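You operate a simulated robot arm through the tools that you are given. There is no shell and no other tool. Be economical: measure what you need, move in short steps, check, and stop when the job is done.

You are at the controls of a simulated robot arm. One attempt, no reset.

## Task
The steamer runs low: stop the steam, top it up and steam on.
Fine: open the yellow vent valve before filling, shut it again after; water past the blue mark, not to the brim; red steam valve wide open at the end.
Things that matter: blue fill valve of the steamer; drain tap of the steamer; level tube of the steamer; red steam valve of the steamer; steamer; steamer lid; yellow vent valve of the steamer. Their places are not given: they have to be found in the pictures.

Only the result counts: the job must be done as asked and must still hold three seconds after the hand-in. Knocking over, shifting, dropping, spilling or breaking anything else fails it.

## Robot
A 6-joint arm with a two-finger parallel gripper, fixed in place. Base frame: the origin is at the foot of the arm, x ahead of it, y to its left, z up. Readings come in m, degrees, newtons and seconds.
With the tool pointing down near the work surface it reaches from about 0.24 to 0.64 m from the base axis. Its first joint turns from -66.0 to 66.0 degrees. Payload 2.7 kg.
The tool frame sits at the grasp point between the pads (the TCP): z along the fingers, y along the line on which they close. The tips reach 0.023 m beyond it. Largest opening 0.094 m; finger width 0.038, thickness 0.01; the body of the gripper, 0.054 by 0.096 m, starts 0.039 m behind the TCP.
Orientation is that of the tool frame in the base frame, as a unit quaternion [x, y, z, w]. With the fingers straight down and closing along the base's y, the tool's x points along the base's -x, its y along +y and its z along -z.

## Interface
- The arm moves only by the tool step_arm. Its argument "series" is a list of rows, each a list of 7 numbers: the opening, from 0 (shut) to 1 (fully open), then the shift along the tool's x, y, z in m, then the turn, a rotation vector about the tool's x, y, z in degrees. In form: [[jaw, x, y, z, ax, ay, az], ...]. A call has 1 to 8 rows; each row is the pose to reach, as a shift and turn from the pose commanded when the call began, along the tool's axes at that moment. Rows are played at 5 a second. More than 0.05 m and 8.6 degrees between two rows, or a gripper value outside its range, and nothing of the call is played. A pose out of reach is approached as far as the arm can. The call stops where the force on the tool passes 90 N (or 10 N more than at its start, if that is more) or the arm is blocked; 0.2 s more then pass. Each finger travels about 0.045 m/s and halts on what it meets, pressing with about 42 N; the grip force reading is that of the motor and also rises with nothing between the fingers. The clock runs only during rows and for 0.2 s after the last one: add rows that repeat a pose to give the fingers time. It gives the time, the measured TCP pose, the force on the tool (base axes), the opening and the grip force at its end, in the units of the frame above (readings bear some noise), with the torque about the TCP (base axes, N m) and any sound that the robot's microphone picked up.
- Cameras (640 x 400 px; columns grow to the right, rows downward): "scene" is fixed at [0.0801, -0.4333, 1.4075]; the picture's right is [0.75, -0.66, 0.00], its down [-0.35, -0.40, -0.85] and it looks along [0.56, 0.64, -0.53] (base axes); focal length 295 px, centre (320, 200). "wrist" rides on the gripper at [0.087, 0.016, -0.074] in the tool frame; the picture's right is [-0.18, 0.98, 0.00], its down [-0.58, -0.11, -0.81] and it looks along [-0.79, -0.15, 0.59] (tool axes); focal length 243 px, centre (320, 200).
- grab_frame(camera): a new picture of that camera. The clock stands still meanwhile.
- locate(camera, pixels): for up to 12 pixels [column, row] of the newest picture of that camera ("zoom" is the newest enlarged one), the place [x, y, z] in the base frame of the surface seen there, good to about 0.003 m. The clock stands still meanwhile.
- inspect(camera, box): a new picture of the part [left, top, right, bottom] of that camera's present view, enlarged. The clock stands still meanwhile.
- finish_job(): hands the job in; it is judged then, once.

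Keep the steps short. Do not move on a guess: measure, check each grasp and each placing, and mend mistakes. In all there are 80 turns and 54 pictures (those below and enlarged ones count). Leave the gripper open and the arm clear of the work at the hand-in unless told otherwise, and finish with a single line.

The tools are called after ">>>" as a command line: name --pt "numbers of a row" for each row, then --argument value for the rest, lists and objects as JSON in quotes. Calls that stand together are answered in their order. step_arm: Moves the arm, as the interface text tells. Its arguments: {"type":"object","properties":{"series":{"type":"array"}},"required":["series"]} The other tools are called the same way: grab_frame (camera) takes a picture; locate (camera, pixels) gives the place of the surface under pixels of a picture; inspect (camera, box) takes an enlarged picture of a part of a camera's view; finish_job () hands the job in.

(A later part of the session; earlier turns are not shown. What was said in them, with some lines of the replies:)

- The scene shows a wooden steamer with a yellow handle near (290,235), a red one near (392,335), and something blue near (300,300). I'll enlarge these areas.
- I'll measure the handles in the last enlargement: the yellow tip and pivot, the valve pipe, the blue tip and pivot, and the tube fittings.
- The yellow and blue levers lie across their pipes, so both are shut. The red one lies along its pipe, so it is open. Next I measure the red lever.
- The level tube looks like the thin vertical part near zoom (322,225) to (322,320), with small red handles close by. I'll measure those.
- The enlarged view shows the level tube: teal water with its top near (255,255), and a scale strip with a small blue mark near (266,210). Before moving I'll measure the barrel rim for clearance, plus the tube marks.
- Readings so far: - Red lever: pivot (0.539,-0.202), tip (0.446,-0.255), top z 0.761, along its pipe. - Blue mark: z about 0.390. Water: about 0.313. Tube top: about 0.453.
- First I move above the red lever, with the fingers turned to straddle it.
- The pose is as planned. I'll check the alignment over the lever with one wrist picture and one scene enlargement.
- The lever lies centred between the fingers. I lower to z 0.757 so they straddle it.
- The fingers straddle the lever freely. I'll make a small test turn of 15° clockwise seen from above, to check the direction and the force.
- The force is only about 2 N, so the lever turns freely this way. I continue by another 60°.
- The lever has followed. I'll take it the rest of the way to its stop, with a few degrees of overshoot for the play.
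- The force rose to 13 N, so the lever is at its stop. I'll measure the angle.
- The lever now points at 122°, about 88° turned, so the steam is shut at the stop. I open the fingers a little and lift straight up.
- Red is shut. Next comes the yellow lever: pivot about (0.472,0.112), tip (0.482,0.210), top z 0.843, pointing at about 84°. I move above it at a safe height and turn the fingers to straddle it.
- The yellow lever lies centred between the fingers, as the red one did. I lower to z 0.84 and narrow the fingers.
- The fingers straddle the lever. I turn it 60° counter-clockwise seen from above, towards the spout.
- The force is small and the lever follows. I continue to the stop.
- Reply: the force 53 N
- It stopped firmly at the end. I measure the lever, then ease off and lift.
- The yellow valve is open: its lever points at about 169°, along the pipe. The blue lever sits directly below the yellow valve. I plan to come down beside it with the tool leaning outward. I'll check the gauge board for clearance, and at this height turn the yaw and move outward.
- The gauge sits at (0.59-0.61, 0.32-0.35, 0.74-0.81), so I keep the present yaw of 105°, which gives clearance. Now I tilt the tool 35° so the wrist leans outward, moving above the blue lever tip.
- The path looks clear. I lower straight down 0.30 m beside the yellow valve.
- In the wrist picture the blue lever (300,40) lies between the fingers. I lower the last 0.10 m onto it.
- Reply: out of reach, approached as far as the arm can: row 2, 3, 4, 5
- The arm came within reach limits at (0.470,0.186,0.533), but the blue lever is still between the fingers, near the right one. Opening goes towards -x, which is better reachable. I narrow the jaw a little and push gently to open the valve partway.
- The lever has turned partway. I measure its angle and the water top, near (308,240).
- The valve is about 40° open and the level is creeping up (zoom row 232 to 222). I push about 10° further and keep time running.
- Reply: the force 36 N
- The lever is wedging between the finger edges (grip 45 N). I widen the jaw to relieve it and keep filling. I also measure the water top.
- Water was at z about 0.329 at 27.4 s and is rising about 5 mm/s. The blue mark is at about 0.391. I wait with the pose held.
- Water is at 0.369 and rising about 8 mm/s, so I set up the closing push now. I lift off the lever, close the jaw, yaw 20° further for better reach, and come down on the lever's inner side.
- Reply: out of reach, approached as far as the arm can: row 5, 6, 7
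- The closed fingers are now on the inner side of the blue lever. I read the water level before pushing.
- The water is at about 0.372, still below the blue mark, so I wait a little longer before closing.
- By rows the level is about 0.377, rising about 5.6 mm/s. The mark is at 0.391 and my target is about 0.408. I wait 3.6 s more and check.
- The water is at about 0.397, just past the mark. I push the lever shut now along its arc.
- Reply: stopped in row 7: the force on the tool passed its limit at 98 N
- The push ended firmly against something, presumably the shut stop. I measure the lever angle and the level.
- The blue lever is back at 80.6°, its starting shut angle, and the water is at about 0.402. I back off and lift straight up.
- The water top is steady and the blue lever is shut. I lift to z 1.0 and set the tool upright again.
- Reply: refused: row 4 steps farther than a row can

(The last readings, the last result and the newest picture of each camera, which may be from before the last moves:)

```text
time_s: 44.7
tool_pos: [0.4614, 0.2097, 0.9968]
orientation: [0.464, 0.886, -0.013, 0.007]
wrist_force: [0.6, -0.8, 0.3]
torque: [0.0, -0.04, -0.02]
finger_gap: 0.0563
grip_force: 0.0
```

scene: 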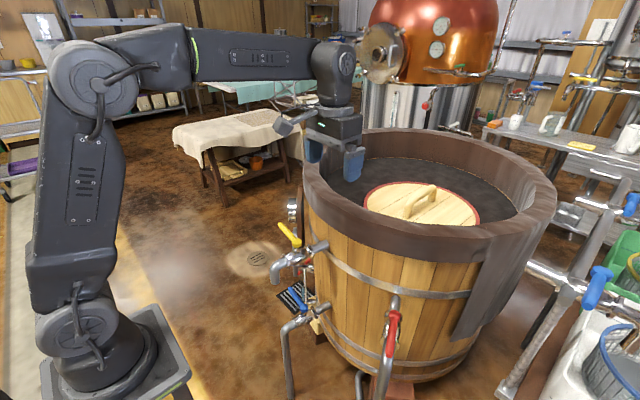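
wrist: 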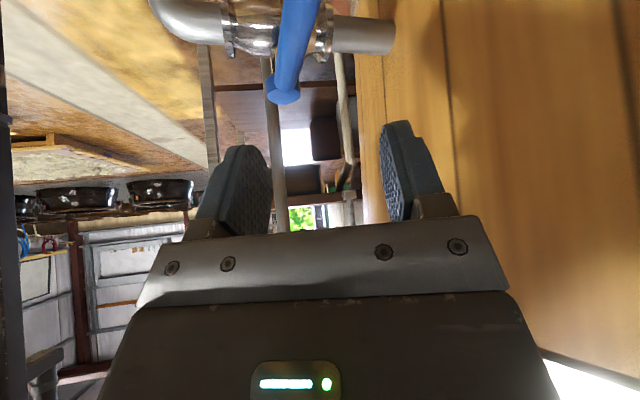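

Now upright. I move above the opened yellow lever, grip point about (0.407,0.122), yaw to 169°.

>>> step_arm --pt "0.6 -0.007 -0.016 0 0 1.5 -7.4" --pt "0.6 -0.014 -0.032 0 0 1.5 -14.8" --pt "0.6 -0.0205 -0.0475 0 0 1.5 -22.2" --pt "0.6 -0.027 -0.063 0 0 1.5 -29.6" --pt "0.6 -0.034 -0.079 0 0 1.5 -37" --pt "0.6 -0.041 -0.0949 0 0 1.5 -44" --pt "0.6 -0.041 -0.0949 0.04 0 1.5 -44" --pt "0.6 -0.041 -0.0949 0.075 0 1.5 -44"

>>> grab_frame --camera "wrist"

```text
time_s: 46.5
tool_pos: [0.4063, 0.1244, 0.9236]
orientation: [0.098, 0.995, -0.01, -0.01]
wrist_force: [-0.2, -0.3, -0.4]
torque: [0.01, 0.0, 0.0]
finger_gap: 0.0566
grip_force: 0.1
```

```text
20 pictures are left
```

wrist: 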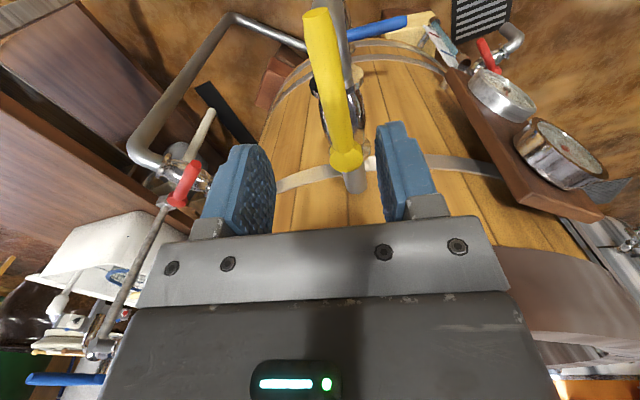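

The yellow lever lies between the fingers. I lower onto it.

>>> step_arm --pt "0.6 0 0 0.04 0 0 0" --pt "0.6 0 0 0.083 0 0 0" --pt "0.38 0 0 0.083 0 0 0" --pt "0.38 0 0 0.083 0 0 0"

```text
time_s: 47.5
tool_pos: [0.4029, 0.1224, 0.8426]
orientation: [0.099, 0.995, -0.01, -0.009]
wrist_force: [0.9, 6.2, -4.2]
torque: [0.0, 0.06, 0.11]
finger_gap: 0.0383
grip_force: 3.2
```

There is light contact and all is well. I turn the lever clockwise to shut it, 60° first.

>>> step_arm --pt "0.38 -0.0006 0.0094 0 0 0 7.5" --pt "0.38 -0.0025 0.0186 0 0 0 15" --pt "0.38 -0.0055 0.0275 0 0 0 22.5" --pt "0.38 -0.0096 0.036 0 0 0 30" --pt "0.38 -0.0149 0.0438 0 0 0 37.5" --pt "0.38 -0.0211 0.0509 0 0 0 45" --pt "0.38 -0.0282 0.0571 0 0 0 52.5" --pt "0.38 -0.036 0.0624 0 0 0 60"

```text
time_s: 49.3
tool_pos: [0.4516, 0.174, 0.8403]
orientation: [0.583, 0.812, -0.012, -0.003]
wrist_force: [-2.1, -0.4, 2.0]
torque: [-0.04, 0.01, 0.03]
finger_gap: 0.0366
grip_force: 1.1
```

It moves easily. I take it the remaining 30° or so to the stop, with a little overshoot.

>>> step_arm --pt "0.38 -0.0006 0.0094 0 0 0 7.5" --pt "0.38 -0.0025 0.0186 0 0 0 15" --pt "0.38 -0.0055 0.0275 0 0 0 22.5" --pt "0.38 -0.0096 0.036 0 0 0 30" --pt "0.38 -0.0125 0.0406 0 0 0 34.3" --pt "0.38 -0.015 0.044 0 0 0 38"

>>> inspect --camera "scene" --box '[240, 150, 360, 300]'

```text
time_s: 50.7
tool_pos: [0.495, 0.1713, 0.838]
orientation: [0.815, 0.579, -0.022, 0.0]
wrist_force: [-43.6, -10.1, 28.3]
torque: [0.81, 0.69, 1.34]
finger_gap: 0.0529
grip_force: 19.6
```

```text
2.67 times, centred on (300, 225) of scene
```

zoom: 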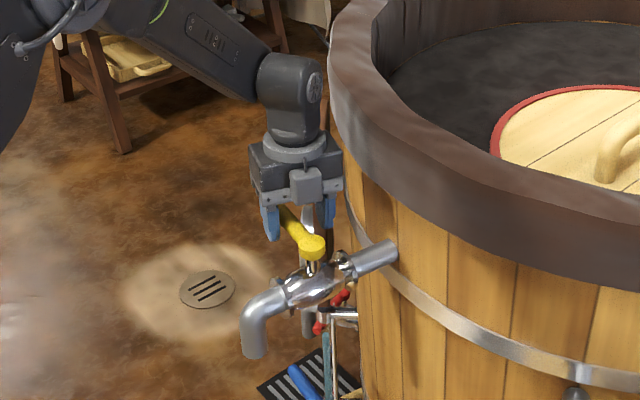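

It is firmly at the stop. I ease back, open and lift clear.

>>> step_arm --pt "0.5 0 -0.008 0 0 0 -7" --pt "0.65 0 -0.012 0 0 0 -10" --pt "0.65 0 -0.012 0 0 0 -10" --pt "0.65 0 -0.012 -0.04 0 0 -10" --pt "0.65 0 -0.012 -0.085 0 0 -10" --pt "0.65 0 -0.012 -0.13 0 0 -10" --pt "0.65 0 -0.012 -0.17 0 0 -10"

>>> inspect --camera "scene" --box '[240, 180, 360, 330]'

>>> locate --camera "zoom" --pixels '[[269, 117], [312, 167], [290, 140], [294, 290], [327, 339]]'

```text
time_s: 52.3
tool_pos: [0.4911, 0.1816, 1.0094]
orientation: [0.762, 0.648, -0.014, 0.0]
wrist_force: [-0.5, -0.3, 0.0]
torque: [0.02, -0.02, 0.02]
finger_gap: 0.0608
grip_force: 0.1
```

```text
2.67 times, centred on (300, 255) of scene
```

zoom: 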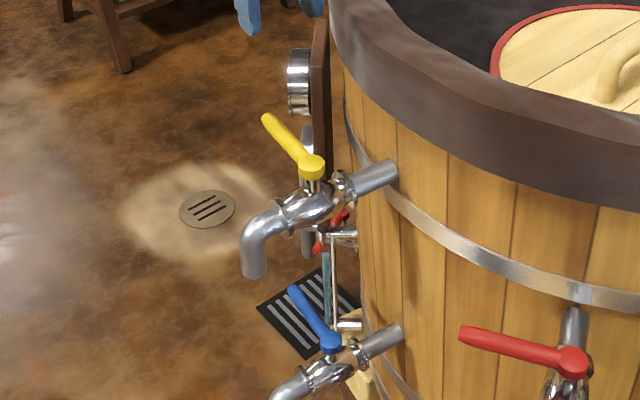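

```text
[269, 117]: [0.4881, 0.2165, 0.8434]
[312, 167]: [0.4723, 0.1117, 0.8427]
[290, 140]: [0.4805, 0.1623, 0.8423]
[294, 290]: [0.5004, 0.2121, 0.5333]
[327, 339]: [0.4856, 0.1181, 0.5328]
```

Yellow is shut at 81° and blue is shut. Next I move over the red lever, grip point about (0.500,-0.137), yaw 122°.

>>> step_arm --pt "0.6 -0.0392 0.0075 0 0 0 -5.2" --pt "0.6 -0.0784 0.015 0 0 0 -10.4" --pt "0.6 -0.1176 0.0225 0 0 0 -15.6" --pt "0.6 -0.1568 0.03 0 0 0 -20.8" --pt "0.6 -0.196 0.0375 0 0 0 -26" --pt "0.6 -0.235 0.045 0 0 0 -31.2" --pt "0.6 -0.2743 0.0525 0 0 0 -36.4" --pt "0.6 -0.3135 0.06 0 0 0 -41.2"

>>> grab_frame --camera "wrist"

```text
time_s: 54.1
tool_pos: [0.5011, -0.14, 1.0164]
orientation: [0.485, 0.875, -0.012, -0.006]
wrist_force: [0.1, -0.1, -0.6]
torque: [0.02, -0.01, -0.01]
finger_gap: 0.0566
grip_force: 0.1
```

```text
17 pictures are left
```

wrist: 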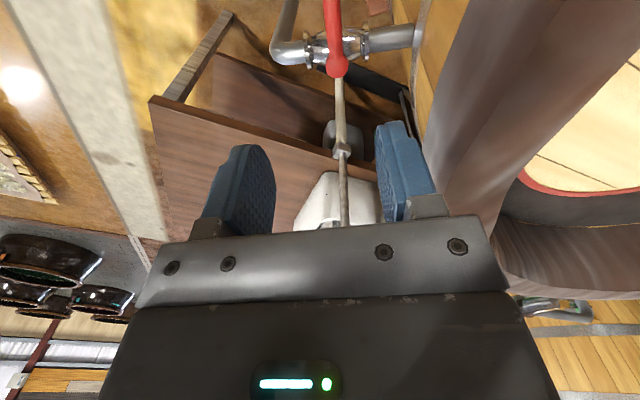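

The red lever is centred. I lower 0.257 m onto it with a small correction.

>>> step_arm --pt "0.6 0.0006 0.0012 0.043 0 0 0" --pt "0.6 0.0012 0.0024 0.086 0 0 0" --pt "0.6 0.0018 0.0036 0.129 0 0 0" --pt "0.6 0.0024 0.005 0.172 0 0 0" --pt "0.6 0.003 0.0062 0.215 0 0 0" --pt "0.6 0.0033 0.0072 0.256 0 0 0" --pt "0.38 0.0033 0.0072 0.256 0 0 0" --pt "0.38 0.0033 0.0072 0.256 0 0 0"

```text
time_s: 55.9
tool_pos: [0.4991, -0.135, 0.7615]
orientation: [0.486, 0.874, -0.013, -0.004]
wrist_force: [0.3, 0.2, 0.5]
torque: [-0.01, -0.01, -0.01]
finger_gap: 0.0355
grip_force: 0.0
```

I'm in place around the lever with no contact force. I turn it counter-clockwise to open, 60° first.

>>> step_arm --pt "0.38 -0.0006 -0.0099 0 0 0 -7.5" --pt "0.38 -0.0026 -0.0197 0 0 0 -15" --pt "0.38 -0.0058 -0.0291 0 0 0 -22.5" --pt "0.38 -0.0102 -0.038 0 0 0 -30" --pt "0.38 -0.0157 -0.0463 0 0 0 -37.5" --pt "0.38 -0.0223 -0.0537 0 0 0 -45" --pt "0.38 -0.0297 -0.0603 0 0 0 -52.5" --pt "0.38 -0.038 -0.0658 0 0 0 -60"

>>> step_arm --pt "0.38 -0.0006 -0.0099 0 0 0 -7.5" --pt "0.38 -0.0026 -0.0197 0 0 0 -15" --pt "0.38 -0.0058 -0.0291 0 0 0 -22.5" --pt "0.38 -0.0102 -0.038 0 0 0 -30" --pt "0.38 -0.0131 -0.0427 0 0 0 -34.2" --pt "0.38 -0.0157 -0.0463 0 0 0 -37.5"

>>> inspect --camera "scene" --box '[330, 260, 440, 390]'

```text
time_s: 57.7
tool_pos: [0.4625, -0.2045, 0.7589]
orientation: [-0.019, 1.0, -0.009, -0.011]
wrist_force: [0.1, 1.6, -0.5]
torque: [0.02, -0.02, -0.07]
finger_gap: 0.0367
grip_force: 0.7
```

```text
time_s: 59.1
tool_pos: [0.4805, -0.246, 0.7597]
orientation: [-0.338, 0.941, -0.001, -0.015]
wrist_force: [-3.6, 34.2, 9.7]
torque: [0.05, 0.59, -1.0]
finger_gap: 0.0482
grip_force: 14.2
```

```text
3.08 times, centred on (385, 325) of scene
```

zoom: 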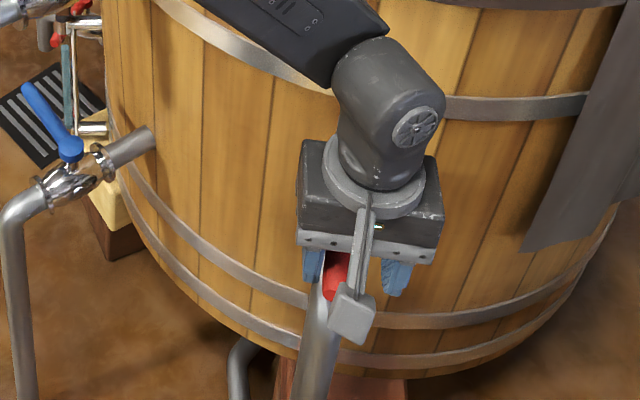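

The red lever is at its stop with 34 N of force. I ease back, open the jaw and lift clear.

>>> step_arm --pt "0.5 0 0.008 0 0 0 7" --pt "0.65 0 0.011 0 0 0 10" --pt "0.65 0 0.011 0 0 0 10" --pt "0.65 0 0.011 -0.04 0 0 10" --pt "0.65 0 0.011 -0.085 0 0 10" --pt "0.8 0 0.011 -0.13 0 0 10" --pt "1 0 0.011 -0.175 0 0 10" --pt "1 0 0.011 -0.22 0 0 10"

>>> step_arm --pt "1 0 0.02 -0.04 0 0 0" --pt "1 0 0.05 -0.07 0 0 0" --pt "1 0 0.08 -0.1 0 0 0" --pt "1 0 0.11 -0.13 0 0 0" --pt "1 0 0.14 -0.16 0 0 0"

>>> inspect --camera "scene" --box '[250, 200, 430, 400]'

>>> inspect --camera "scene" --box '[304, 265, 320, 306]'

```text
time_s: 60.9
tool_pos: [0.4779, -0.2388, 0.9814]
orientation: [-0.254, 0.967, -0.006, -0.013]
wrist_force: [-0.1, 0.1, 0.2]
torque: [-0.01, -0.02, 0.02]
finger_gap: 0.0941
grip_force: 0.0
```

```text
time_s: 62.1
tool_pos: [0.4112, -0.1109, 1.1403]
orientation: [-0.254, 0.967, -0.005, -0.013]
wrist_force: [0.2, -0.4, 1.0]
torque: [0.01, -0.01, 0.02]
finger_gap: 0.0939
grip_force: 0.0
```

```text
2.00 times, centred on (340, 300) of scene
```

zoom: 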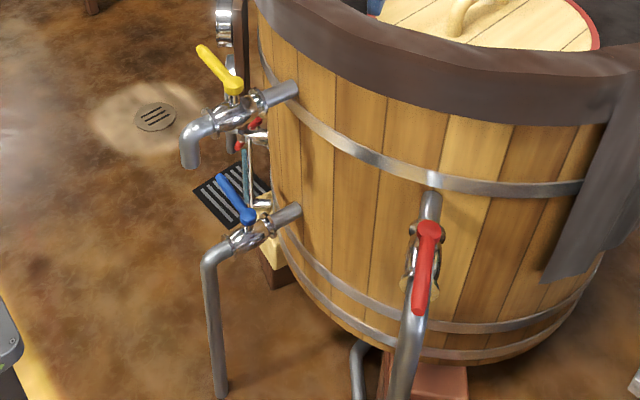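

```text
9.76 times, centred on (312, 286) of scene
```

zoom: 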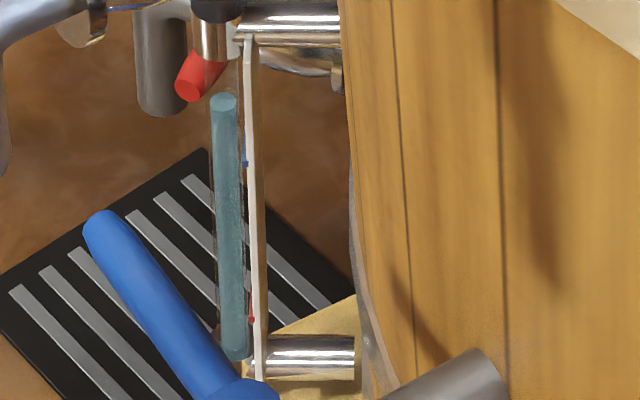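

The level is unchanged at row 98, above the mark. Last check: the red lever's angle.

>>> inspect --camera "scene" --box '[340, 270, 440, 400]'

>>> locate --camera "zoom" --pixels '[[334, 138], [329, 190], [319, 258], [323, 225]]'

```text
3.08 times, centred on (390, 335) of scene
```

zoom: 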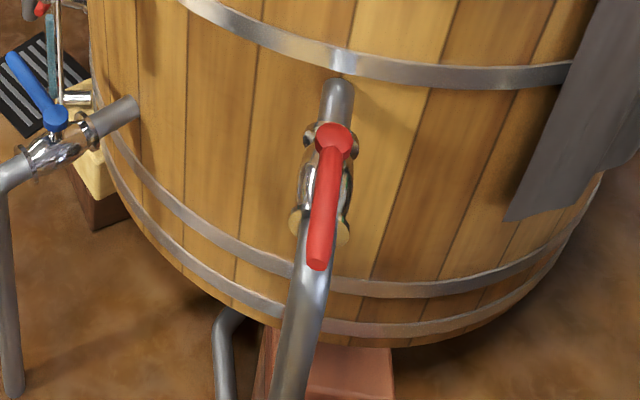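

```text
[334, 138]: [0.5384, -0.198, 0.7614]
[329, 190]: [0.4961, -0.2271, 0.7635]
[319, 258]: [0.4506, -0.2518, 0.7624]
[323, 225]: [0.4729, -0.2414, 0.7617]
```

The red lever looks the same as at the start, wide open along its pipe. Yellow and blue are shut, the water is past the blue mark, and the open gripper is clear. I hand the job in.

>>> finish_job

```text
The job is handed in.
```

I shut the steam, opened the yellow vent, filled to about 1 cm past the blue mark (about 5 cm below the tube top), shut the blue and yellow valves, set the red steam valve wide open again, and handed the job in; no verdict came back.
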